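You operate a simulated robot arm through the tools that you are given. There is no shell and no other tool. Be economical: measure what you need, move in short steps, check, and stop when the job is done.

The job below is to be done with a simulated two-armed robot. You get a single attempt, and the scene is never put back.

Task
Vent the red line, lift out the capped sub and hold it while you unscrew its cap.
Fine: cap and sub go in the green test tray; leave the vent valve and the shield open. Set down upright: capped sub.

The check looks at the end state, three seconds after you hand in, the way a careful person would. Anything else that was tipped, shoved, dropped, spilled or broken makes it a failure. A push-on lid holds only when it is set on centred and level and pressed home; a screw cap is set on level and turned clockwise until tight.

Robot
Two 7-joint arms with two-finger parallel grippers on one trunk, on a base that drives. Base frame: it is fixed to the floor where the robot stands at the start and does not move with it; the origin is under the middle of the robot, x ahead of it, y to its left, z up; the surface under the hand at the start is at about z = 0.85. Units: m, degrees, N and s.
The left shoulder is at the start at [0.06, 0.144, 0.926], the right one opposite. With the tool pointing down near the work surface each hand reaches from about 0.3 to 0.72 m from the robot's upright axis, wherever it stands, measured 20 degrees to its own side. Places, roughly: black vent valve [0.6, 0.2, 0.9]; capped sub (5x5x11 cm) [0.6, 0.7, 0.9]; clear shield [0.6, 0.6, 1]; inside of the green test tray [0.5, -0.3, 0.9]; red gauge [0.7, 0.3, 0.9]; shield latch [0.5, 0.5, 1]. Payload 1.57 kg a hand.
The TCP of each hand is the grasp point between the finger pads, 0.03 m short of the fingertips. In the tool frame z runs along the fingers and y along their closing line. The gripper opens to 0.11 m. The fingers are 0.024 m wide and 0.012 m thick; the gripper's body (0.048 by 0.112 m) begins 0.078 m behind the TCP.
Orientation is that of the tool frame in the base frame, as a unit quaternion [w, x, y, z]. With the fingers straight down and closing along the base's y, the tool's x points along the base's -x, its y along +y and its z along -z.

Tools
- The arms move only by the tool send_rows. It takes "left_deltas", "right_deltas" or both (then of equal length, played together; a hand with none holds still); each is a list of rows, each an object of numbers (a shift or turn left out is 0, a gripper value left out holds the last): "x", "y", "z": the shift along the base's x, y, z in units of 50 mm (1.0 is 50 mm); "wx", "wy", "wz": the turn, a rotation vector about the base's x, y, z in units of 5 degrees (1.0 is 5 degrees); "claw": the opening, from 0 (shut) to 1 (fully open). In form: [{"x": .., "y": .., "z": .., "wx": .., "wy": .., "wz": .., "claw": ..}, ...]. A call has 1 to 10 rows; each row shifts and turns the commanded pose from where the row before left it. A call with a number of a shift or a turn outside -1 to 1 is refused whole. A row lasts 0.2 s, in which the tool goes at most 0.05 m and 8.6 degrees; a call with a longer step from one row to the next is refused whole, and so is a gripper value outside its range. Where a pose cannot be reached the arm comes as near as it can. A force on the tool above 80 N (or 10 N above the force at the start of the call, whichever is more), or a blocked arm, ends the call early, and 0.2 s more pass. Each finger travels about 0.045 m/s and halts on what it meets, pressing with about 38 N; the grip force reading is that of the motor and also rises with nothing between the fingers. The clock runs only during rows and for 0.2 s after the last one: add rows that do not move to give the fingers time. It gives the time, the measured TCP pose, the force on the tool (base axes), the opening and the grip force at its end, in the units of the frame above (readings bear some noise), with the torque about the TCP (base axes, N m) and any sound that the robot's microphone picked up.
- Cameras (640 x 400 px; columns grow to the right, rows downward): "scene" is now at [0.0524, 0.0143, 1.5518]; the picture's right is [0.16, -0.99, 0.00], its down [-0.62, -0.10, -0.77] and it looks along [0.77, 0.12, -0.63] (base axes); focal length 250 px, centre (320, 200). "left" rides on the left gripper at [0.07, -0.016, -0.141] in its tool frame; the picture's right is [0.23, 0.97, 0.00], its down [-0.86, 0.20, -0.48] and it looks along [-0.47, 0.11, 0.88] (tool axes); focal length 222 px, centre (320, 200). "right" rides on the right gripper at [0.07, 0.016, -0.141] in its tool frame; the picture's right is [-0.23, 0.97, 0.00], its down [-0.86, -0.20, -0.48] and it looks along [-0.47, -0.11, 0.88] (tool axes); focal length 222 px, centre (320, 200). There is no depth. A picture from a camera that has moved, and an enlarged one, comes with that camera's place and axes in the base frame and with its lens.
- camera(camera): a new picture of that camera. It takes no simulated time.
- lift_body(by): slides the trunk up (or, below 0, down) by that many m; the arms and the scene camera ride with it, the base frame stays. It gives what a move gives, with no picture.
- drive_base(legs): drives the robot by 1 to 6 legs, each [ahead, left, turn to the left] in m, m and degrees, along the robot's own axes; the way and the turn of a leg run together, so that a leg with both is an arc; at most 1.5 m and 180 degrees a leg. The arms and the cameras ride along, it lands a little off, and it stops where it bumps. It gives what a move gives.
- aim_head(pan, tilt): turns the head with the scene camera to pan (to the left, within 86 degrees either way) and tilt (down, from -29 to 69), counted from straight ahead of the robot. It gives what a move gives.
- zoom(camera, box): a new picture of the part [left, top, right, bottom] of that camera's present view, enlarged. It takes no simulated time.
- hand_in(): hands the job in; it is judged then, once.

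Go step by step. Nothing tells you exact positions but the pictures and the camera data: compare them with the known pose of the tool, close in by small moves and look again before you grip or let go. The budget is 120 turns and 92 pictures, counting those below and the enlarged ones. Unless the task says otherwise, let go and move clear before handing in, and close with one line.

The tools are called after ">>>" as name(argument=value, ...) on one line, values as JSON. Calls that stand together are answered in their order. send_rows: Moves the arms, as the interface text tells. Its arguments: {"type":"object","properties":{"left_deltas":{"type":"array","items":{"type":"object","properties":{"x":{"type":"number"},"y":{"type":"number"},"z":{"type":"number"},"wx":{"type":"number"},"wy":{"type":"number"},"wz":{"type":"number"},"claw":{"type":"number"}}}},"right_deltas":{"type":"array","items":{"type":"object","properties":{"x":{"type":"number"},"y":{"type":"number"},"z":{"type":"number"},"wx":{"type":"number"},"wy":{"type":"number"},"wz":{"type":"number"},"claw":{"type":"number"}}}}},"required":[]} The other tools are called the same way: lift_body (by) slides the trunk up or down; drive_base (legs) drives the base; aim_head (pan, tilt) turns the head that bears the scene camera; camera (camera) takes a picture; zoom (camera, box) takes an enlarged picture of a part of a camera's view; hand_in () hands the job in.

At the start:

```text
t: 0.0
left_eef_pos: [0.3203, 0.3308, 0.9997]
left_orientation: [0.0, 0.0, 1.0, 0.0]
left_ft_force: [-0.1, -0.6, -0.3]
left_moment: [-0.02, 0.01, -0.02]
left_width: 0.1099
left_grasp_force: 0.1
right_eef_pos: [0.3869, 0.0489, 0.9996]
right_orientation: [0.001, 0.0, 1.0, 0.0]
right_ft_force: [-0.8, -0.1, 0.8]
right_moment: [-0.03, 0.01, -0.01]
right_width: 0.1101
right_grasp_force: 0.0
trunk travel left (down, up): [-0.525, 0.065]
robot x, y, heading: [-0.0011, -0.0001, -0.0]
head pan, tilt: [9.1, 39.2]
```

scene: 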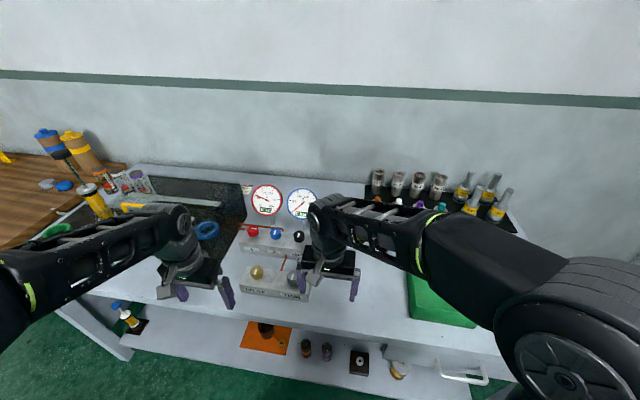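
right: 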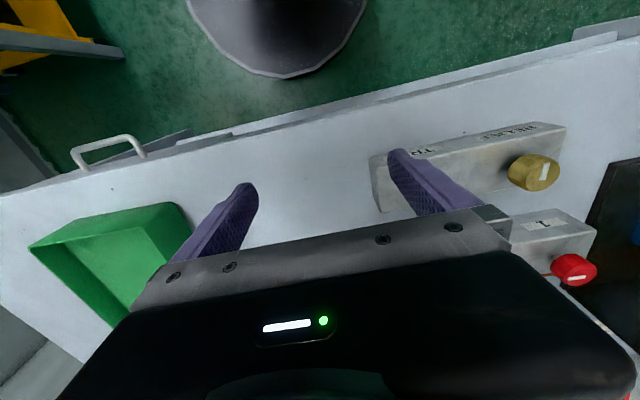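
left: 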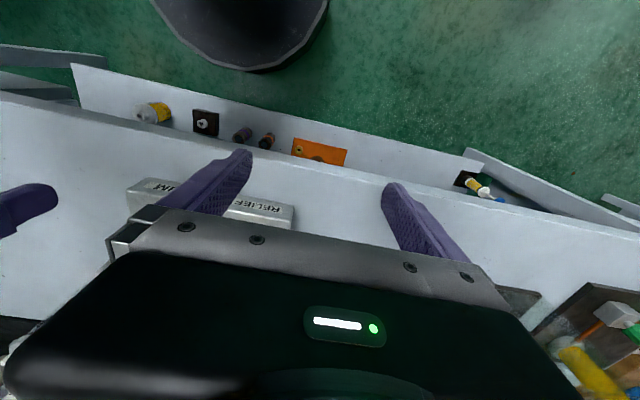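

I see a bench with gauges, colored valves, a relief/trim block, and a shielded area to the left behind the left arm. I'll look closer at the panel and at the left area.

>>> zoom(camera="scene", box=[220, 170, 380, 310])

>>> zoom(camera="scene", box=[20, 120, 240, 280])

```text
2.86 times, centred on (300, 240) of scene
camera zoom: at [0.0524, 0.0143, 1.5518], right [0.16, -0.99, 0.0], down [-0.62, -0.1, -0.77], along [0.77, 0.12, -0.63], focal length 713 px, centre (377, 86)
```

zoom: 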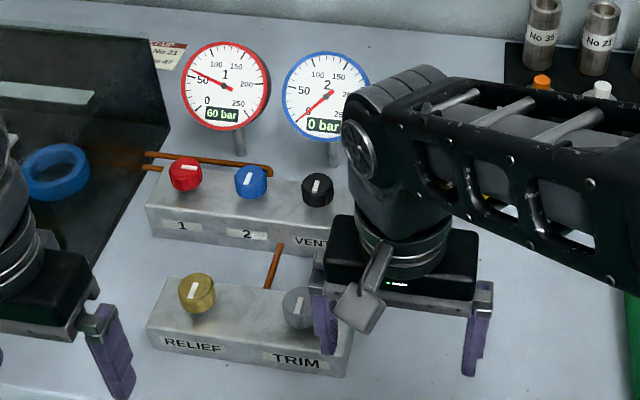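

```text
2.50 times, centred on (130, 200) of scene
camera zoom: at [0.0524, 0.0143, 1.5518], right [0.16, -0.99, 0.0], down [-0.62, -0.1, -0.77], along [0.77, 0.12, -0.63], focal length 624 px, centre (795, 200)
```

zoom: 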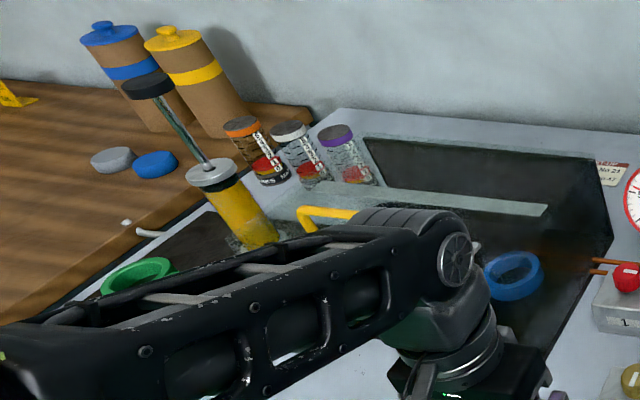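

The red gauge (line 1) reads 60 bar; knobs 1 (red), 2 (blue), VENT (black). I'll shift the right hand aside so the vent is visible and look again.

>>> send_rows(right_deltas=[{"y": -0.9, "z": 0.3}, {"y": -0.9, "z": 0.3}, {"y": -0.9, "z": 0.3}, {"y": -0.9, "z": 0.3}, {"y": -0.9, "x": -0.4}, {"y": -0.5, "x": -0.4}], left_deltas=[{"y": -0.5, "z": 0.6}, {"y": -0.8, "z": 0.6}, {"y": -0.8, "z": 0.6}, {"y": -0.8}, {"y": -0.8}, {"y": -0.3}])

>>> aim_head(pan=40, tilt=39)

>>> camera(camera="scene")

```text
t: 1.4
left_eef_pos: [0.3193, 0.1317, 1.0912]
left_orientation: [0.0, 0.0, 1.0, 0.0]
left_ft_force: [0.2, -0.3, -0.9]
left_moment: [0.0, -0.04, 0.03]
left_width: 0.11
left_grasp_force: 0.1
right_eef_pos: [0.3469, -0.2012, 1.0595]
right_orientation: [0.0, -0.001, 1.0, 0.0]
right_ft_force: [0.6, -0.3, 0.5]
right_moment: [0.02, -0.01, -0.01]
right_width: 0.1102
right_grasp_force: 0.1
trunk travel left (down, up): [-0.525, 0.065]
robot x, y, heading: [0.0018, -0.0016, 0.0]
head pan, tilt: [9.1, 39.2]
```

```text
t: 2.4
left_eef_pos: [0.3197, 0.1319, 1.0906]
left_orientation: [0.0, 0.0, 1.0, 0.0]
left_ft_force: [-0.5, 0.2, 0.5]
left_moment: [-0.03, 0.01, 0.04]
left_width: 0.1101
left_grasp_force: 0.0
right_eef_pos: [0.3488, -0.2011, 1.059]
right_orientation: [0.0, 0.0, 1.0, 0.001]
right_ft_force: [-0.1, 0.1, -0.2]
right_moment: [0.01, -0.04, 0.0]
right_width: 0.1102
right_grasp_force: 0.0
trunk travel left (down, up): [-0.525, 0.065]
robot x, y, heading: [-0.0022, -0.0001, -0.0]
head pan, tilt: [40.0, 39.0]
```

```text
86 pictures are left
camera scene: at [0.0337, 0.0556, 1.5521], right [0.64, -0.77, 0.0], down [-0.48, -0.4, -0.78], along [0.6, 0.5, -0.63], focal length 250 px, centre (320, 200)
```

scene: 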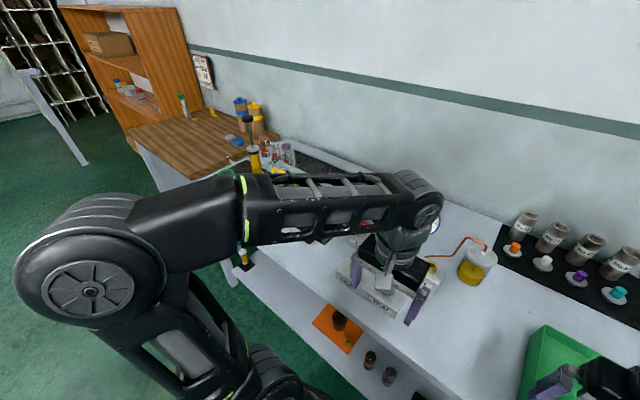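

The left forearm still hides the shield area; I'll use the left wrist camera for the valve panel first.

>>> camera(camera="left")

>>> zoom(camera="scene", box=[320, 180, 520, 320])

```text
85 pictures are left
camera left: at [0.2513, 0.1165, 1.2329], right [-0.23, 0.97, 0.0], down [0.86, 0.2, 0.48], along [0.47, 0.11, -0.88], focal length 222 px, centre (320, 200)
```

left: 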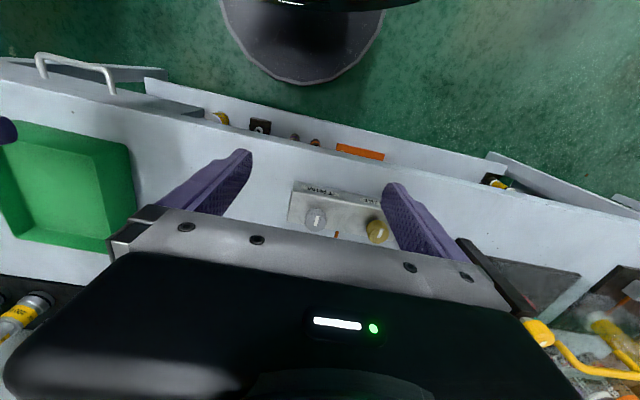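

```text
2.86 times, centred on (420, 250) of scene
camera zoom: at [0.0337, 0.0556, 1.5521], right [0.64, -0.77, 0.0], down [-0.48, -0.4, -0.78], along [0.6, 0.5, -0.63], focal length 713 px, centre (34, 57)
```

zoom: 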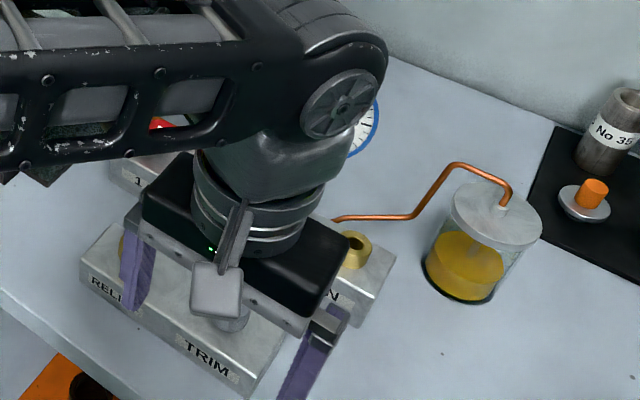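

I'll move the whole robot left so the right hand can serve the vent and the left hand the shield area. First lift both hands and pull them back.

>>> send_rows(right_deltas=[{"z": 0.8}, {"z": 0.8}, {"z": 0.5}, {}], left_deltas=[{"z": 0.8, "x": -0.3, "y": 0.5}, {"z": 0.8, "x": -0.3, "y": 0.5}, {"z": 0.5, "y": 0.5}, {"y": 0.5}])

>>> drive_base(legs=[[0, 0.45, 0]])

>>> aim_head(pan=0, tilt=45)

>>> camera(camera="scene")

```text
t: 3.4
left_eef_pos: [0.3009, 0.1768, 1.1122]
left_orientation: [0.0, 0.0, 1.0, 0.0]
left_ft_force: [0.7, -0.9, 0.0]
left_moment: [0.01, -0.02, 0.01]
left_width: 0.1098
left_grasp_force: 0.1
left hand out of reach, approached as far as the arm can: row 1, 2, 3
right_eef_pos: [0.3498, -0.2054, 1.1223]
right_orientation: [0.009, 0.003, 1.0, 0.007]
right_ft_force: [0.1, -0.7, 0.0]
right_moment: [0.03, 0.03, 0.01]
right_width: 0.1101
right_grasp_force: 0.0
right hand out of reach, approached as far as the arm can: row 2, 3
trunk travel left (down, up): [-0.525, 0.065]
robot x, y, heading: [0.0012, -0.0001, -0.1]
head pan, tilt: [40.0, 39.0]
```

```text
t: 6.1
left_eef_pos: [0.3053, 0.623, 1.1114]
left_orientation: [0.0, 0.004, 1.0, 0.001]
left_ft_force: [0.4, 0.2, 0.3]
left_moment: [-0.03, 0.0, -0.02]
left_width: 0.11
left_grasp_force: 0.2
right_eef_pos: [0.3517, 0.2394, 1.1223]
right_orientation: [0.01, 0.007, 1.0, 0.007]
right_ft_force: [0.7, 0.4, 0.2]
right_moment: [-0.01, -0.02, 0.0]
right_width: 0.11
right_grasp_force: 0.0
trunk travel left (down, up): [-0.525, 0.065]
robot x, y, heading: [-0.0002, 0.4449, -0.4]
head pan, tilt: [40.0, 39.0]
```

```text
t: 7.1
left_eef_pos: [0.3046, 0.6234, 1.1107]
left_orientation: [0.0, 0.003, 1.0, 0.0]
left_ft_force: [-1.1, 0.7, 0.3]
left_moment: [0.01, 0.0, -0.01]
left_width: 0.1099
left_grasp_force: 0.1
right_eef_pos: [0.3505, 0.2388, 1.1235]
right_orientation: [0.01, 0.008, 1.0, 0.006]
right_ft_force: [0.4, 0.4, 0.2]
right_moment: [-0.01, 0.01, 0.02]
right_width: 0.1102
right_grasp_force: 0.0
trunk travel left (down, up): [-0.525, 0.065]
robot x, y, heading: [0.0006, 0.4486, -0.3]
head pan, tilt: [0.0, 45.0]
```

```text
83 pictures are left
camera scene: at [0.0509, 0.4469, 1.5434], right [-0.01, -1.0, 0.0], down [-0.71, 0.0, -0.71], along [0.71, 0.0, -0.71], focal length 250 px, centre (320, 200)
```

scene: 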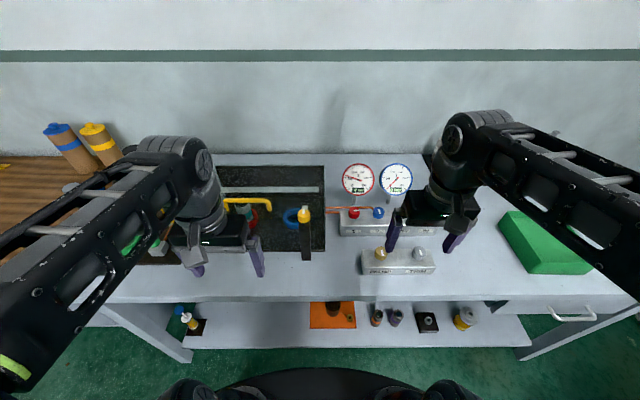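

Much better. I zoom into the panel and the sub area.

>>> zoom(camera="scene", box=[200, 150, 360, 270])

>>> zoom(camera="scene", box=[320, 150, 480, 280])

>>> camera(camera="left")

>>> camera(camera="right")

```text
3.33 times, centred on (280, 210) of scene
camera zoom: at [0.0509, 0.4469, 1.5434], right [-0.01, -1.0, 0.0], down [-0.71, 0.0, -0.71], along [0.71, 0.0, -0.71], focal length 832 px, centre (453, 167)
```

zoom: 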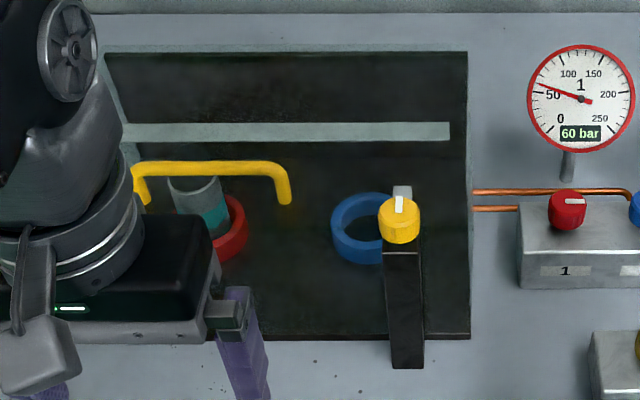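

```text
3.08 times, centred on (400, 215) of scene
camera zoom: at [0.0509, 0.4469, 1.5434], right [-0.01, -1.0, 0.0], down [-0.71, 0.0, -0.71], along [0.71, 0.0, -0.71], focal length 768 px, centre (74, 154)
```

zoom: 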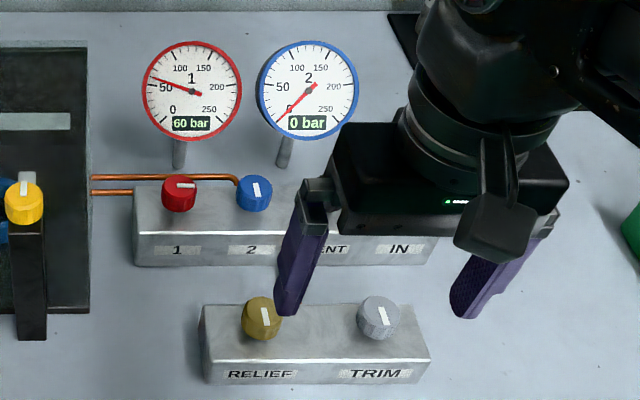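

```text
80 pictures are left
camera left: at [0.2359, 0.6076, 1.2537], right [-0.22, 0.98, 0.0], down [0.86, 0.19, 0.48], along [0.47, 0.11, -0.88], focal length 222 px, centre (320, 200)
```

left: 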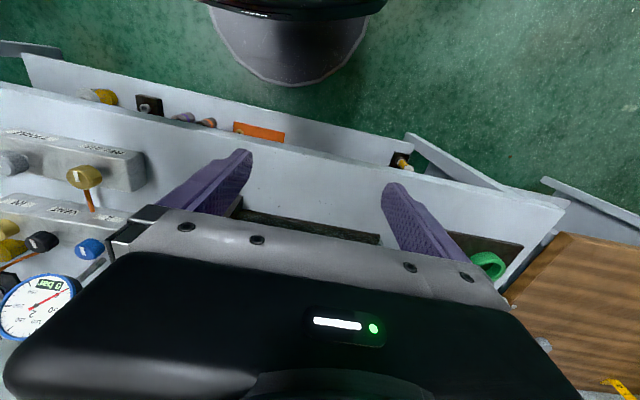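

```text
79 pictures are left
camera right: at [0.2794, 0.2549, 1.2621], right [0.24, 0.97, 0.02], down [0.84, -0.22, 0.49], along [0.48, -0.1, -0.87], focal length 222 px, centre (320, 200)
```

right: 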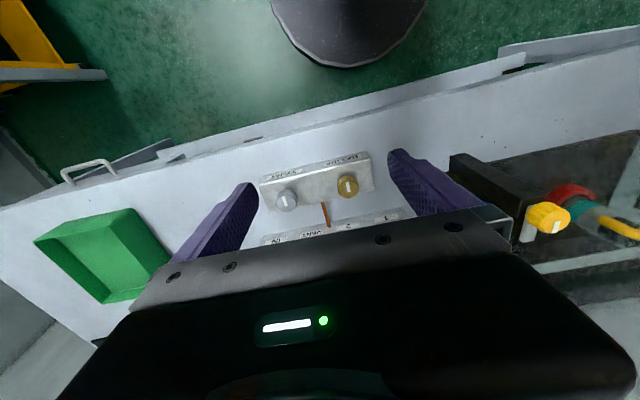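

Manifold: 1 (red) crosswise marker, 2 (blue), VENT hidden. I'll move the right hand aside to see the vent.

>>> send_rows(right_deltas=[{"y": -0.8}, {"y": -0.8}, {"y": -0.8}, {"y": -0.6}], left_deltas=[{"y": 0.6}, {"y": 0.6}, {"y": 0.6}, {"y": 0.2}])

>>> camera(camera="scene")

>>> zoom(camera="scene", box=[320, 150, 480, 280])

>>> zoom(camera="scene", box=[160, 150, 320, 270])

```text
t: 8.1
left_eef_pos: [0.304, 0.7222, 1.1118]
left_orientation: [0.0, 0.003, 1.0, 0.001]
left_ft_force: [0.5, 0.5, 0.2]
left_moment: [-0.05, 0.01, -0.02]
left_width: 0.1099
left_grasp_force: 0.0
right_eef_pos: [0.3495, 0.0878, 1.1227]
right_orientation: [0.009, 0.008, 1.0, 0.007]
right_ft_force: [1.0, -0.2, 0.1]
right_moment: [0.02, 0.04, 0.01]
right_width: 0.1103
right_grasp_force: 0.1
trunk travel left (down, up): [-0.525, 0.065]
robot x, y, heading: [0.0009, 0.445, -0.3]
head pan, tilt: [0.0, 45.0]
```

```text
78 pictures are left
camera scene: at [0.051, 0.4465, 1.5433], right [-0.01, -1.0, 0.0], down [-0.71, 0.01, -0.71], along [0.71, -0.01, -0.71], focal length 250 px, centre (320, 200)
```

scene: 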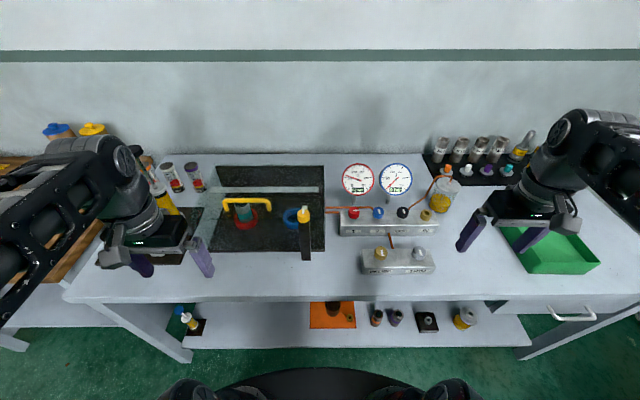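

```text
3.08 times, centred on (400, 215) of scene
camera zoom: at [0.051, 0.4465, 1.5433], right [-0.01, -1.0, 0.0], down [-0.71, 0.01, -0.71], along [0.71, -0.01, -0.71], focal length 768 px, centre (74, 154)
```

zoom: 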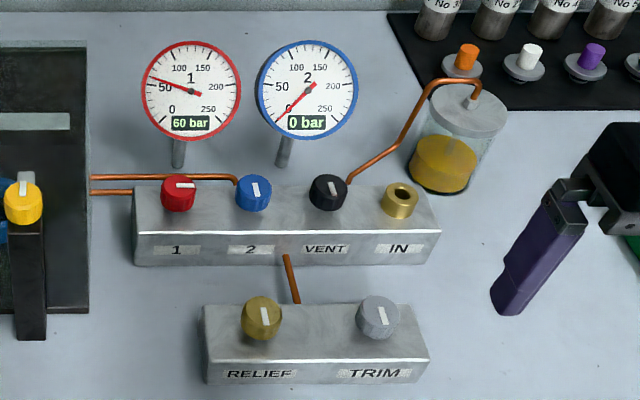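

```text
3.33 times, centred on (240, 210) of scene
camera zoom: at [0.051, 0.4465, 1.5433], right [-0.01, -1.0, 0.0], down [-0.71, 0.01, -0.71], along [0.71, -0.01, -0.71], focal length 832 px, centre (587, 167)
```

zoom: 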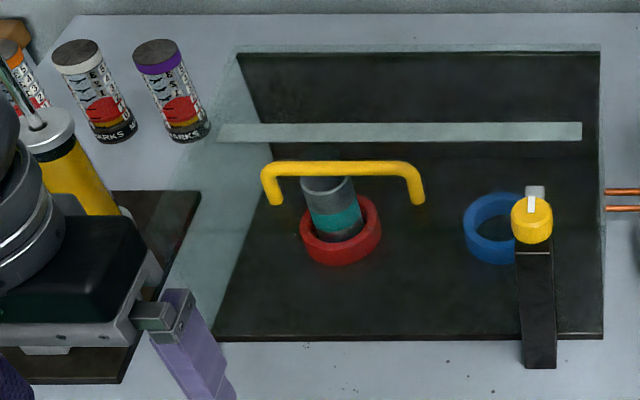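

Vent marker points along x (closed, as for blue; red is along the manifold = open). Vent knob estimated at (0.603, 0.174), top z≈0.945. I bring the right hand above it.

>>> send_rows(right_deltas=[{"x": 0.8, "y": 0.3, "claw": 0.62}, {"x": 0.8, "y": 0.3}, {"x": 0.8, "y": 0.3}, {"x": 0.8, "y": 0.3}, {"x": 0.8, "y": 0.3}, {"x": 0.9, "y": 0.22}, {"x": 0.1}, {"z": -0.8}, {}])

>>> zoom(camera="scene", box=[320, 120, 480, 240])

>>> camera(camera="right")

```text
t: 10.1
left_eef_pos: [0.3036, 0.7233, 1.1121]
left_orientation: [-0.001, 0.003, 1.0, 0.001]
left_ft_force: [-0.4, 1.0, 0.1]
left_moment: [-0.03, -0.01, -0.02]
left_width: 0.11
left_grasp_force: 0.0
right_eef_pos: [0.5432, 0.194, 1.0425]
right_orientation: [0.01, 0.008, 1.0, 0.006]
right_ft_force: [0.3, -0.2, -0.2]
right_moment: [0.0, -0.03, -0.01]
right_width: 0.068
right_grasp_force: 0.1
right hand out of reach, approached as far as the arm can: row 3, 4, 5, 6, 7
trunk travel left (down, up): [-0.525, 0.065]
robot x, y, heading: [0.0015, 0.4426, -0.4]
head pan, tilt: [0.0, 45.0]
```

```text
3.33 times, centred on (400, 180) of scene
camera zoom: at [0.0505, 0.4469, 1.5434], right [-0.01, -1.0, 0.0], down [-0.71, 0.01, -0.71], along [0.71, -0.01, -0.71], focal length 832 px, centre (53, 267)
```

zoom: 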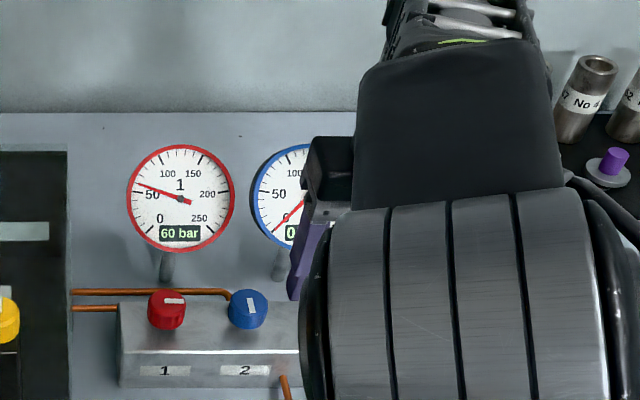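

```text
74 pictures are left
camera right: at [0.4721, 0.2095, 1.1827], right [0.24, 0.97, 0.02], down [0.84, -0.22, 0.49], along [0.48, -0.1, -0.87], focal length 222 px, centre (320, 200)
```

right: 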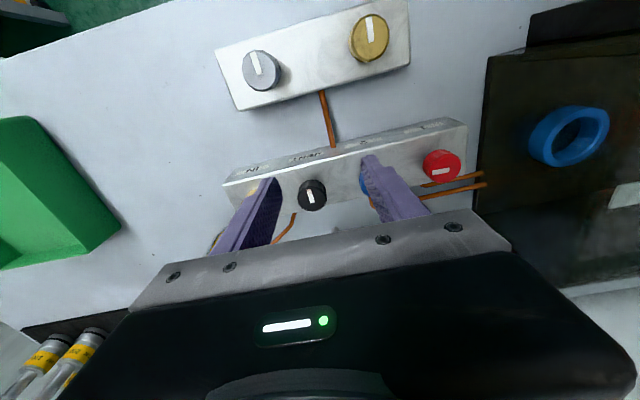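

The wrist camera shows the vent knob between the fingers. Settle the commanded pose first and lower a bit.

>>> send_rows(right_deltas=[{}, {"z": -0.2}, {}])

>>> camera(camera="right")

```text
t: 10.9
left_eef_pos: [0.3047, 0.7222, 1.1122]
left_orientation: [0.0, 0.003, 1.0, 0.001]
left_ft_force: [0.3, 0.5, 0.0]
left_moment: [0.01, -0.01, 0.0]
left_width: 0.1102
left_grasp_force: 0.1
right_eef_pos: [0.5431, 0.1944, 1.033]
right_orientation: [0.01, 0.007, 1.0, 0.007]
right_ft_force: [-0.4, 0.4, -0.6]
right_moment: [-0.01, 0.01, 0.03]
right_width: 0.0685
right_grasp_force: 0.0
trunk travel left (down, up): [-0.525, 0.065]
robot x, y, heading: [0.0011, 0.4454, -0.5]
head pan, tilt: [0.0, 45.0]
```

```text
73 pictures are left
camera right: at [0.472, 0.2097, 1.1726], right [0.24, 0.97, 0.02], down [0.84, -0.22, 0.49], along [0.48, -0.1, -0.87], focal length 222 px, centre (320, 200)
```

right: 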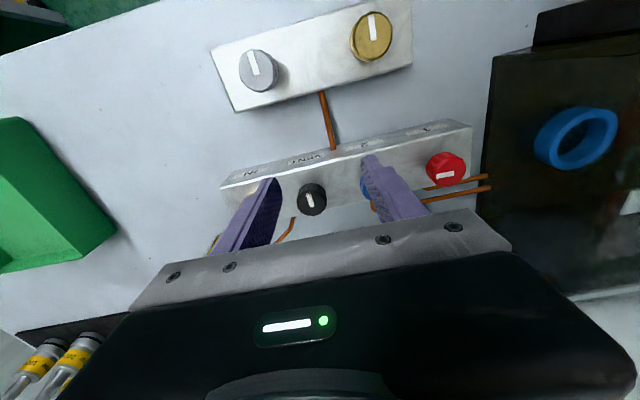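

Move over the knob, fingertips still just above it, and look again.

>>> send_rows(right_deltas=[{"x": 0.47, "y": -0.17, "z": -0.3}, {"x": 0.47, "y": -0.17, "z": -0.3}, {"z": -0.2}, {}])

>>> camera(camera="right")

```text
t: 11.9
left_eef_pos: [0.3041, 0.7227, 1.1132]
left_orientation: [0.0, 0.004, 1.0, 0.0]
left_ft_force: [0.7, 0.6, -0.4]
left_moment: [-0.03, -0.01, -0.02]
left_width: 0.11
left_grasp_force: 0.1
right_eef_pos: [0.5559, 0.2039, 1.0014]
right_orientation: [0.01, 0.008, 1.0, 0.005]
right_ft_force: [-0.1, 0.0, 0.2]
right_moment: [-0.03, 0.02, 0.0]
right_width: 0.0682
right_grasp_force: 0.0
right hand out of reach, approached as far as the arm can: row 1, 2, 3
trunk travel left (down, up): [-0.525, 0.065]
robot x, y, heading: [-0.0018, 0.4451, -0.5]
head pan, tilt: [0.0, 45.0]
```

```text
72 pictures are left
camera right: at [0.4844, 0.2202, 1.1421], right [0.24, 0.97, 0.02], down [0.84, -0.22, 0.49], along [0.48, -0.11, -0.87], focal length 222 px, centre (320, 200)
```

right: 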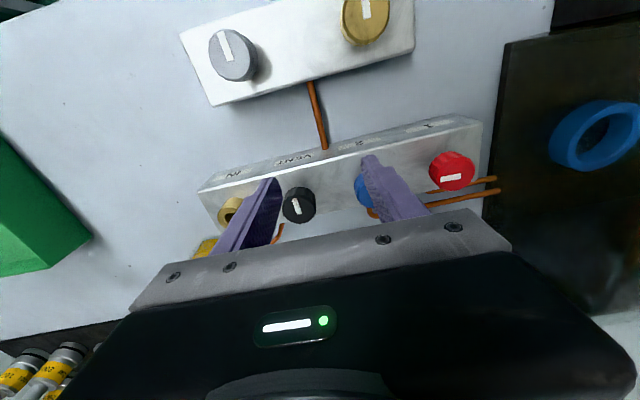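

The arm is at its reach limit; drive a little forward and right after lifting the hand.

>>> send_rows(right_deltas=[{"x": -0.5, "z": 0.4}, {"x": -0.6, "z": 0.4}])

>>> drive_base(legs=[[0.07, -0.06, 0]])

```text
t: 12.5
left_eef_pos: [0.3036, 0.7222, 1.1114]
left_orientation: [0.001, 0.003, 1.0, 0.0]
left_ft_force: [0.9, -0.2, 0.7]
left_moment: [0.04, -0.01, 0.03]
left_width: 0.1102
left_grasp_force: 0.1
right_eef_pos: [0.4985, 0.204, 1.0423]
right_orientation: [0.01, 0.007, 1.0, 0.006]
right_ft_force: [-0.5, 0.2, 0.4]
right_moment: [-0.01, -0.04, 0.02]
right_width: 0.0681
right_grasp_force: 0.1
trunk travel left (down, up): [-0.525, 0.065]
robot x, y, heading: [-0.0008, 0.4453, -0.4]
head pan, tilt: [0.0, 45.0]
```

```text
t: 13.7
left_eef_pos: [0.3755, 0.6601, 1.1111]
left_orientation: [0.0, 0.005, 1.0, 0.001]
left_ft_force: [0.4, -0.8, -0.1]
left_moment: [0.01, 0.03, 0.02]
left_width: 0.1103
left_grasp_force: 0.1
right_eef_pos: [0.5713, 0.1421, 1.0419]
right_orientation: [0.008, 0.008, 1.0, 0.007]
right_ft_force: [0.4, 0.1, 0.2]
right_moment: [-0.02, 0.02, 0.0]
right_width: 0.0684
right_grasp_force: 0.1
trunk travel left (down, up): [-0.525, 0.065]
robot x, y, heading: [0.0719, 0.3851, -0.7]
head pan, tilt: [0.0, 45.0]
```

>>> send_rows(right_deltas=[{"x": 0.19, "y": 0.35, "z": -0.3}, {"x": 0.19, "y": 0.35, "z": -0.3}, {"z": -0.4}, {}])

>>> camera(camera="right")

>>> camera(camera="scene")

```text
t: 14.7
left_eef_pos: [0.3731, 0.6617, 1.1113]
left_orientation: [0.0, 0.003, 1.0, 0.0]
left_ft_force: [0.2, -0.2, 0.2]
left_moment: [-0.02, 0.0, -0.01]
left_width: 0.11
left_grasp_force: 0.0
right_eef_pos: [0.5896, 0.1774, 0.9919]
right_orientation: [0.01, 0.008, 1.0, 0.006]
right_ft_force: [0.7, -1.0, -0.5]
right_moment: [0.03, 0.0, -0.01]
right_width: 0.0681
right_grasp_force: 0.1
trunk travel left (down, up): [-0.525, 0.065]
robot x, y, heading: [0.0722, 0.3859, -0.5]
head pan, tilt: [0.0, 45.0]
```

```text
71 pictures are left
camera right: at [0.5182, 0.1935, 1.1316], right [0.24, 0.97, 0.02], down [0.84, -0.22, 0.49], along [0.48, -0.11, -0.87], focal length 222 px, centre (320, 200)
```

right: 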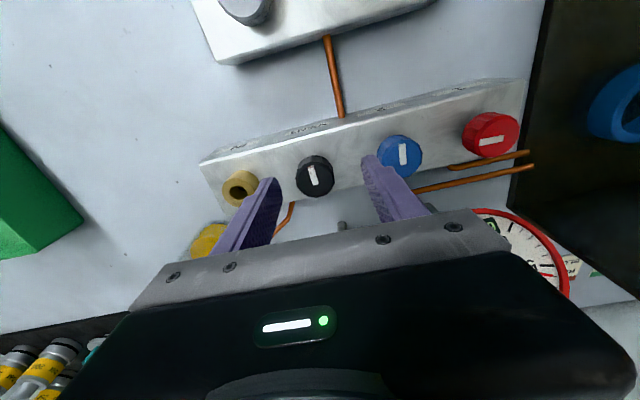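

```text
70 pictures are left
camera scene: at [0.1209, 0.386, 1.5434], right [-0.01, -1.0, 0.0], down [-0.71, 0.01, -0.71], along [0.71, -0.01, -0.71], focal length 250 px, centre (320, 200)
```

scene: 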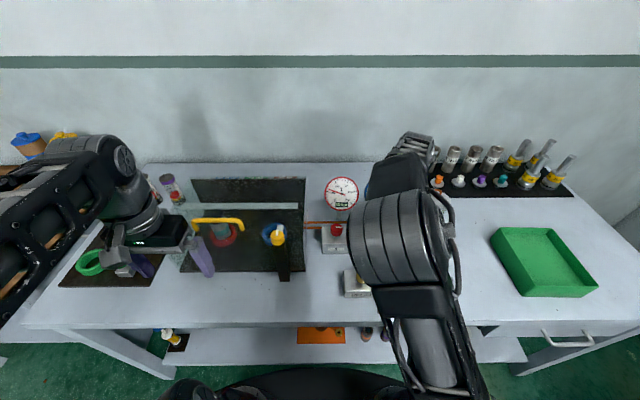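

Knob relative to the tool axis is about +8 mm x, −8 mm y. Correct, descend, and close.

>>> send_rows(right_deltas=[{"x": 0.17, "y": -0.16}, {"z": -0.4}, {"z": -0.4}, {}])

>>> camera(camera="right")

```text
t: 15.7
left_eef_pos: [0.3739, 0.6616, 1.1124]
left_orientation: [0.001, 0.005, 1.0, -0.001]
left_ft_force: [0.5, -0.3, 0.1]
left_moment: [-0.01, 0.0, -0.03]
left_width: 0.1098
left_grasp_force: 0.0
right_eef_pos: [0.5985, 0.1702, 0.9509]
right_orientation: [0.009, 0.008, 1.0, 0.007]
right_ft_force: [-0.3, 0.4, 0.2]
right_moment: [-0.01, -0.01, -0.04]
right_width: 0.0683
right_grasp_force: 0.1
trunk travel left (down, up): [-0.525, 0.065]
robot x, y, heading: [0.0765, 0.3858, -0.5]
head pan, tilt: [0.0, 45.0]
```

```text
69 pictures are left
camera right: at [0.5271, 0.1848, 1.0914], right [0.24, 0.97, 0.02], down [0.84, -0.22, 0.49], along [0.48, -0.1, -0.87], focal length 222 px, centre (320, 200)
```

right: 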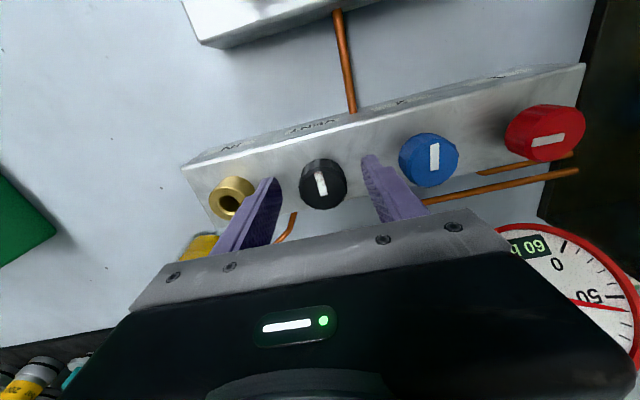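

>>> send_rows(right_deltas=[{"z": -0.26}, {}, {"claw": 0.2}, {}, {}, {}, {}])

>>> camera(camera="right")

```text
t: 17.2
left_eef_pos: [0.373, 0.6616, 1.1125]
left_orientation: [0.001, 0.005, 1.0, 0.001]
left_ft_force: [-0.8, 0.0, 0.2]
left_moment: [0.04, 0.0, -0.02]
left_width: 0.11
left_grasp_force: 0.1
right_eef_pos: [0.5981, 0.1673, 0.9401]
right_orientation: [0.01, 0.008, 1.0, 0.006]
right_ft_force: [0.6, -15.5, 24.1]
right_moment: [-1.25, 0.32, 0.23]
right_width: 0.0428
right_grasp_force: 11.9
trunk travel left (down, up): [-0.525, 0.065]
robot x, y, heading: [0.071, 0.3869, -0.7]
head pan, tilt: [0.0, 45.0]
```

```text
68 pictures are left
camera right: at [0.5257, 0.1834, 1.0803], right [0.24, 0.97, 0.02], down [0.84, -0.22, 0.49], along [0.48, -0.11, -0.87], focal length 222 px, centre (320, 200)
```

right: 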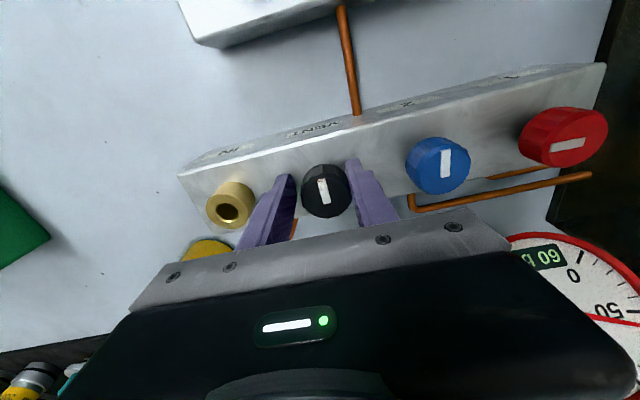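

Contact with the knob and some upward force, so I raise a few mm and finish closing.

>>> send_rows(right_deltas=[{"z": 0.1}, {"claw": 0.0}, {}, {}, {}])

>>> camera(camera="right")

```text
t: 18.4
left_eef_pos: [0.3747, 0.6631, 1.1112]
left_orientation: [0.0, 0.004, 1.0, 0.0]
left_ft_force: [0.1, 0.1, 0.5]
left_moment: [0.01, 0.02, 0.03]
left_width: 0.1099
left_grasp_force: 0.1
right_eef_pos: [0.5971, 0.1715, 0.942]
right_orientation: [0.006, 0.008, 1.0, 0.007]
right_ft_force: [-10.3, 7.7, -30.9]
right_moment: [-0.9, 0.15, 0.22]
right_width: 0.0351
right_grasp_force: 42.3
trunk travel left (down, up): [-0.525, 0.065]
robot x, y, heading: [0.0717, 0.385, -0.4]
head pan, tilt: [0.0, 45.0]
```

```text
67 pictures are left
camera right: at [0.527, 0.1865, 1.0823], right [0.24, 0.97, 0.02], down [0.85, -0.22, 0.49], along [0.47, -0.1, -0.87], focal length 222 px, centre (320, 200)
```

right: 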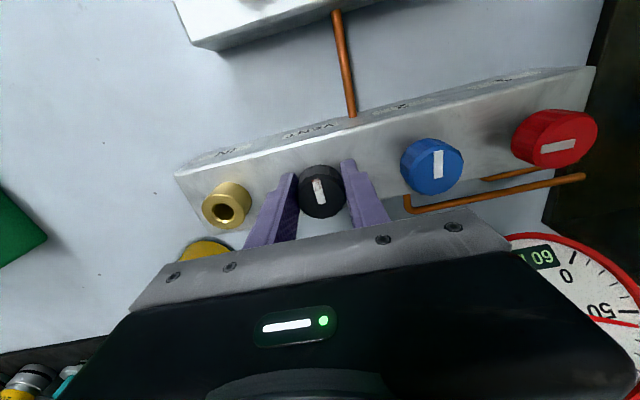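

Gripped (35 mm knob). Turn counter-clockwise in steps and check the gauge.

>>> send_rows(right_deltas=[{"wz": 1}, {"wz": 1}, {"wz": 1}, {"wz": 1}, {"wz": 1}, {"wz": 1}, {"wz": 1}, {"wz": 1}, {"wz": 1}])

>>> camera(camera="right")

>>> zoom(camera="scene", box=[300, 150, 460, 270])

```text
t: 20.4
left_eef_pos: [0.3768, 0.6622, 1.113]
left_orientation: [0.0, 0.004, 1.0, -0.001]
left_ft_force: [0.0, 0.6, 0.4]
left_moment: [0.01, 0.0, 0.02]
left_width: 0.11
left_grasp_force: 0.0
right_eef_pos: [0.5978, 0.1692, 0.9428]
right_orientation: [0.006, -0.376, 0.927, 0.01]
right_ft_force: [-8.5, 8.8, -28.6]
right_moment: [-1.1, -0.27, 0.03]
right_width: 0.0351
right_grasp_force: 42.1
trunk travel left (down, up): [-0.525, 0.065]
robot x, y, heading: [0.069, 0.3873, -0.7]
head pan, tilt: [0.0, 45.0]
```

```text
66 pictures are left
camera right: at [0.5376, 0.1295, 1.0831], right [-0.52, 0.86, 0.02], down [0.75, 0.44, 0.49], along [0.41, 0.27, -0.87], focal length 222 px, centre (320, 200)
```

right: 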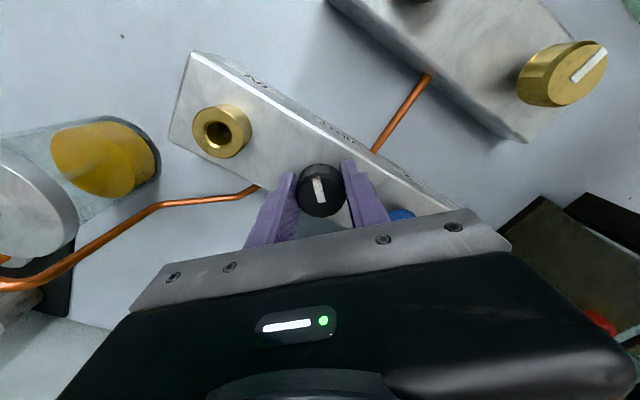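

```text
3.33 times, centred on (380, 210) of scene
camera zoom: at [0.1225, 0.3862, 1.5432], right [-0.01, -1.0, 0.0], down [-0.71, 0.01, -0.71], along [0.71, -0.01, -0.71], focal length 832 px, centre (120, 167)
```

zoom: 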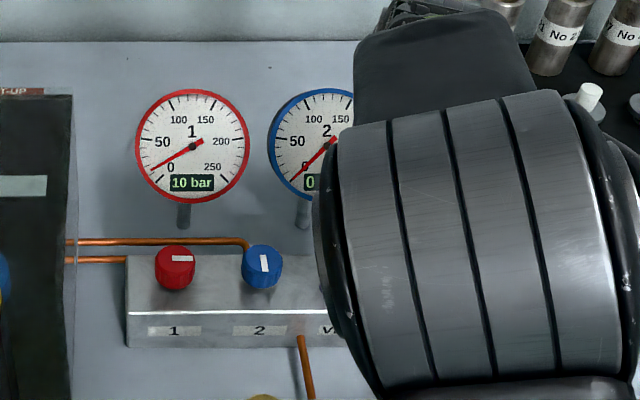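

The knob turns with the hand and pressure has dropped to 10 bar. I'll turn it on to the full 90°.

>>> send_rows(right_deltas=[{"wz": 1}, {"wz": 1}, {"wz": 1}, {"wz": 1}, {"wz": 1}, {"wz": 1}, {"wz": 1}, {"wz": 1}, {"wz": 1}])

>>> camera(camera="right")

>>> zoom(camera="scene", box=[300, 150, 460, 270])

```text
t: 22.4
left_eef_pos: [0.3776, 0.6613, 1.1111]
left_orientation: [-0.001, 0.004, 1.0, 0.001]
left_ft_force: [-0.7, -0.4, 0.6]
left_moment: [-0.02, -0.01, 0.0]
left_width: 0.1103
left_grasp_force: 0.0
right_eef_pos: [0.6006, 0.1695, 0.9442]
right_orientation: [0.003, -0.702, 0.712, 0.012]
right_ft_force: [5.1, 0.8, -27.3]
right_moment: [-0.6, -0.88, 0.0]
right_width: 0.0353
right_grasp_force: 42.3
trunk travel left (down, up): [-0.525, 0.065]
robot x, y, heading: [0.0731, 0.3886, -0.4]
head pan, tilt: [0.0, 45.0]
```

```text
64 pictures are left
camera right: at [0.5857, 0.0966, 1.0832], right [-0.97, 0.24, 0.02], down [0.22, 0.84, 0.49], along [0.1, 0.48, -0.87], focal length 222 px, centre (320, 200)
```

right: 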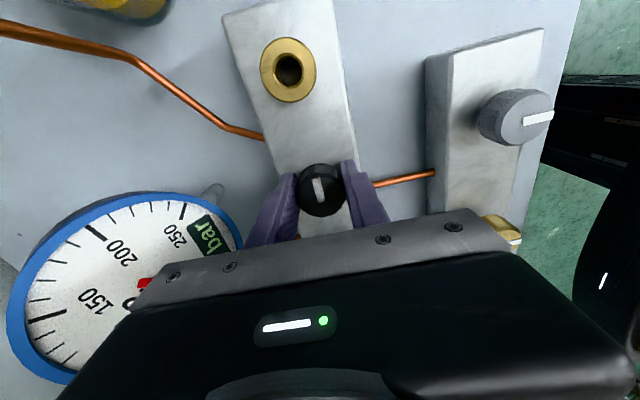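

```text
3.33 times, centred on (380, 210) of scene
camera zoom: at [0.124, 0.385, 1.5432], right [-0.01, -1.0, 0.0], down [-0.71, 0.01, -0.71], along [0.71, -0.01, -0.71], focal length 832 px, centre (120, 167)
```

zoom: 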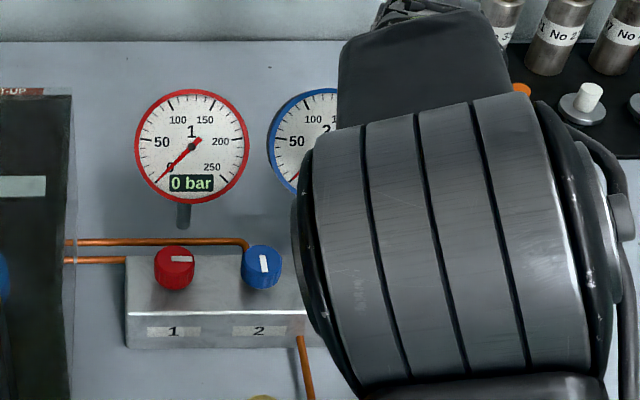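

Red gauge 0 bar. Release, lift straight up, rotate the hand back and retract.

>>> send_rows(right_deltas=[{"claw": 0.65}, {}, {}, {"z": 0.4}, {"z": 0.6}, {"z": 0.6, "x": -0.3}, {"x": -0.8, "wz": -1}, {"x": -0.8, "wz": -1}, {"x": -0.5, "wz": -1}, {"wz": -1}])

>>> send_rows(right_deltas=[{"x": -0.5, "y": -0.5, "wz": -1}, {"x": -0.5, "y": -0.5, "wz": -1}, {"y": -0.5, "wz": -1}, {"wz": -1}, {"wz": -1}, {"wz": -1}, {"wz": -1}, {"wz": -1}, {"wz": -1}, {"wz": -1}])

>>> send_rows(right_deltas=[{"wz": -1}, {"wz": -1}, {"wz": -1}, {"wz": -1}], left_deltas=[{"x": -0.5, "y": 0.5}, {"x": -0.5, "y": 0.5}, {"x": -0.5, "y": 0.5}, {"y": 0.5}])

>>> camera(camera="scene")

>>> zoom(camera="scene", box=[160, 150, 320, 290])

```text
t: 24.6
left_eef_pos: [0.3748, 0.6625, 1.1122]
left_orientation: [0.0, 0.004, 1.0, 0.001]
left_ft_force: [0.5, -0.8, -1.0]
left_moment: [0.0, 0.0, 0.01]
left_width: 0.11
left_grasp_force: 0.1
right_eef_pos: [0.4769, 0.1687, 1.0247]
right_orientation: [0.004, -0.567, 0.824, 0.011]
right_ft_force: [-0.8, -0.8, -0.6]
right_moment: [0.04, 0.0, 0.02]
right_width: 0.0715
right_grasp_force: 0.1
trunk travel left (down, up): [-0.525, 0.065]
robot x, y, heading: [0.0713, 0.3824, -0.3]
head pan, tilt: [0.0, 45.0]
```

```text
t: 26.9
left_eef_pos: [0.3739, 0.6603, 1.1129]
left_orientation: [0.0, 0.004, 1.0, 0.0]
left_ft_force: [0.5, -0.3, 0.0]
left_moment: [0.0, 0.0, 0.02]
left_width: 0.11
left_grasp_force: 0.0
right_eef_pos: [0.4278, 0.0942, 1.0229]
right_orientation: [0.008, -0.165, 0.986, 0.008]
right_ft_force: [0.0, -0.3, 1.0]
right_moment: [0.02, 0.0, 0.01]
right_width: 0.0716
right_grasp_force: 0.1
trunk travel left (down, up): [-0.525, 0.065]
robot x, y, heading: [0.0693, 0.383, -0.4]
head pan, tilt: [0.0, 45.0]
```

```text
t: 27.9
left_eef_pos: [0.3035, 0.7641, 1.1058]
left_orientation: [0.001, 0.003, 1.0, -0.001]
left_ft_force: [0.9, 0.1, 0.9]
left_moment: [-0.02, 0.05, 0.01]
left_width: 0.1102
left_grasp_force: 0.2
left hand out of reach, approached as far as the arm can: row 2
right_eef_pos: [0.4282, 0.0961, 1.0236]
right_orientation: [0.01, 0.008, 1.0, 0.006]
right_ft_force: [-0.5, -0.2, 0.1]
right_moment: [-0.01, 0.02, -0.02]
right_width: 0.0716
right_grasp_force: 0.1
trunk travel left (down, up): [-0.525, 0.065]
robot x, y, heading: [0.0723, 0.388, -0.4]
head pan, tilt: [0.0, 45.0]
```

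```text
62 pictures are left
camera scene: at [0.121, 0.3875, 1.5433], right [-0.01, -1.0, 0.0], down [-0.71, 0.0, -0.71], along [0.71, -0.01, -0.71], focal length 250 px, centre (320, 200)
```

scene: 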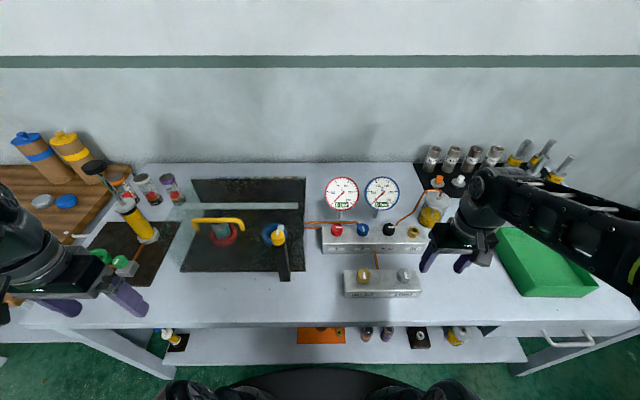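

```text
2.86 times, centred on (240, 220) of scene
camera zoom: at [0.121, 0.3875, 1.5433], right [-0.01, -1.0, 0.0], down [-0.71, 0.0, -0.71], along [0.71, -0.01, -0.71], focal length 713 px, centre (549, 143)
```

zoom: 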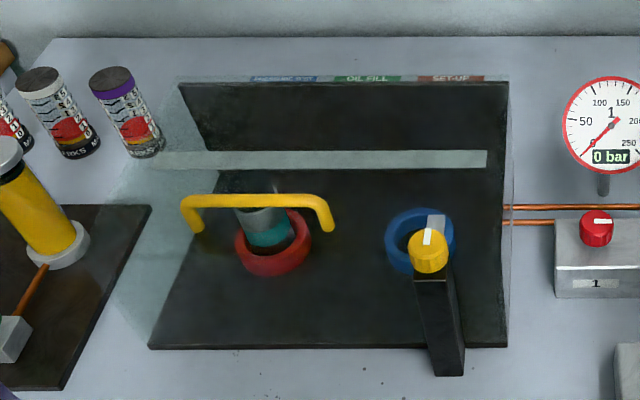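

Vented: 0 bar. Now study the shield, its handle and the latch.

>>> zoom(camera="scene", box=[250, 200, 310, 290])

>>> zoom(camera="scene", box=[170, 165, 320, 260])

>>> camera(camera="left")

```text
4.44 times, centred on (280, 245) of scene
camera zoom: at [0.121, 0.3875, 1.5433], right [-0.01, -1.0, 0.0], down [-0.71, 0.0, -0.71], along [0.71, -0.01, -0.71], focal length 1109 px, centre (498, 0)
```

zoom: 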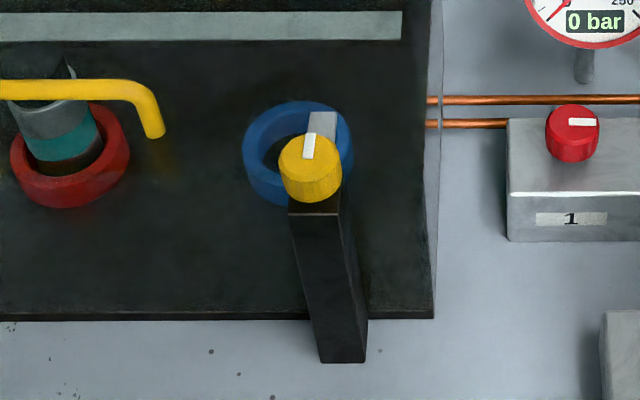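

```text
4.21 times, centred on (245, 212) of scene
camera zoom: at [0.121, 0.3875, 1.5433], right [-0.01, -1.0, 0.0], down [-0.71, 0.0, -0.71], along [0.71, -0.01, -0.71], focal length 1051 px, centre (636, 147)
```

zoom: 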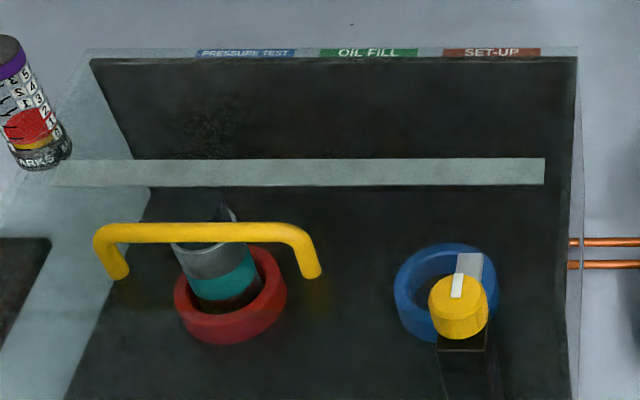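

```text
58 pictures are left
camera left: at [0.2339, 0.7495, 1.2482], right [-0.22, 0.98, 0.0], down [0.86, 0.19, 0.48], along [0.47, 0.1, -0.88], focal length 222 px, centre (320, 200)
```

left: 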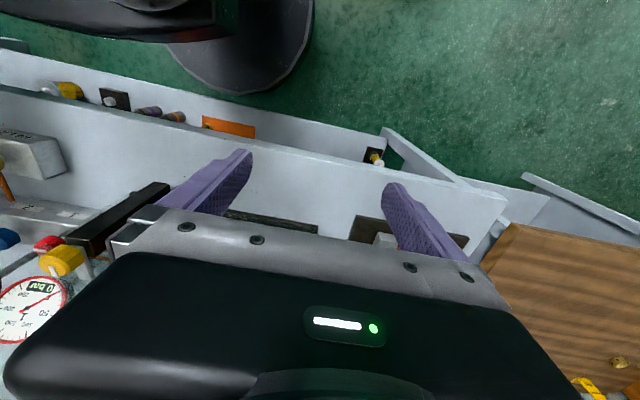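

The shield looks like a clear hinged lid (hinge at back, x≈0.74, z≈1.02) with a yellow handle near the front; a latch knob on a black post at about (0.485, 0.488, top 1.07) has a grey tab pointing over the lid. I raise the trunk and bring the left hand near the latch.

>>> lift_body(by=0.06)

>>> send_rows(left_deltas=[{"y": -0.9, "claw": 0.62}, {"y": -0.9}, {"y": -0.9, "x": 0.5}, {"y": -0.9, "x": 0.5}, {"y": -0.9, "x": 0.6}, {"y": -0.9, "x": 0.6}, {"x": 0.7}, {}])

>>> camera(camera="left")

```text
t: 28.9
left_eef_pos: [0.3031, 0.7626, 1.1666]
left_orientation: [0.0, 0.004, 1.0, 0.0]
left_ft_force: [-0.1, -0.7, -0.1]
left_moment: [0.02, 0.0, 0.01]
left_width: 0.11
left_grasp_force: 0.0
right_eef_pos: [0.428, 0.0941, 1.083]
right_orientation: [0.01, 0.008, 1.0, 0.006]
right_ft_force: [-0.2, 0.1, -0.1]
right_moment: [0.0, 0.01, -0.03]
right_width: 0.0715
right_grasp_force: 0.1
trunk travel left (down, up): [-0.585, 0.005]
robot x, y, heading: [0.069, 0.3847, -0.2]
head pan, tilt: [0.0, 45.0]
```

```text
refused: row 3 steps farther than a row can; nothing moved
```

```text
57 pictures are left
camera left: at [0.2343, 0.7476, 1.3088], right [-0.22, 0.98, 0.0], down [0.86, 0.19, 0.48], along [0.47, 0.11, -0.88], focal length 222 px, centre (320, 200)
```

left: 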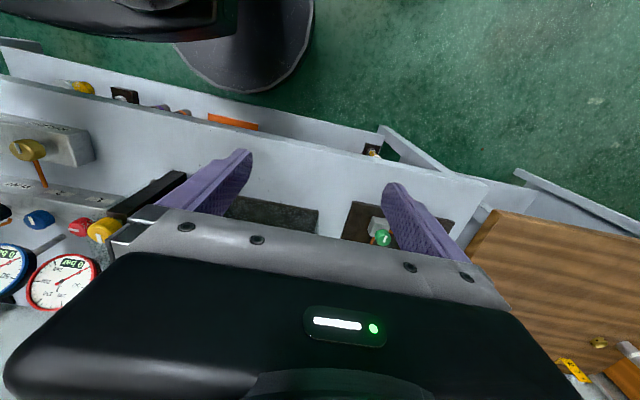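

>>> send_rows(left_deltas=[{"y": -0.9, "claw": 0.62}, {"y": -0.9}, {"y": -0.8, "x": 0.4}, {"y": -0.8, "x": 0.4}, {"y": -0.8, "x": 0.5}, {"y": -0.8, "x": 0.5}, {"x": 0.7, "y": -0.3}, {"x": 0.7}, {}])

>>> camera(camera="left")

```text
t: 30.9
left_eef_pos: [0.4768, 0.4944, 1.156]
left_orientation: [0.001, 0.004, 1.0, 0.001]
left_ft_force: [0.0, -0.2, -0.1]
left_moment: [0.03, -0.02, -0.01]
left_width: 0.068
left_grasp_force: 0.0
left hand out of reach, approached as far as the arm can: row 1, 2
right_eef_pos: [0.4269, 0.0947, 1.0848]
right_orientation: [0.01, 0.007, 1.0, 0.006]
right_ft_force: [0.2, 0.4, -0.7]
right_moment: [-0.01, -0.03, -0.03]
right_width: 0.0713
right_grasp_force: 0.1
trunk travel left (down, up): [-0.585, 0.005]
robot x, y, heading: [0.0698, 0.3829, -0.5]
head pan, tilt: [0.0, 45.0]
```

```text
56 pictures are left
camera left: at [0.4089, 0.4797, 1.2981], right [-0.22, 0.98, 0.0], down [0.86, 0.19, 0.48], along [0.47, 0.11, -0.88], focal length 222 px, centre (320, 200)
```

left: 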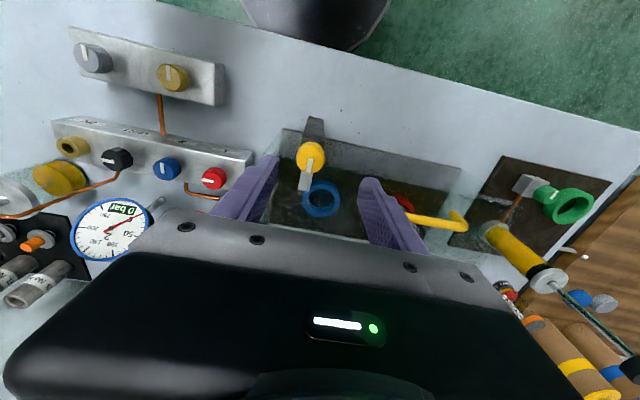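

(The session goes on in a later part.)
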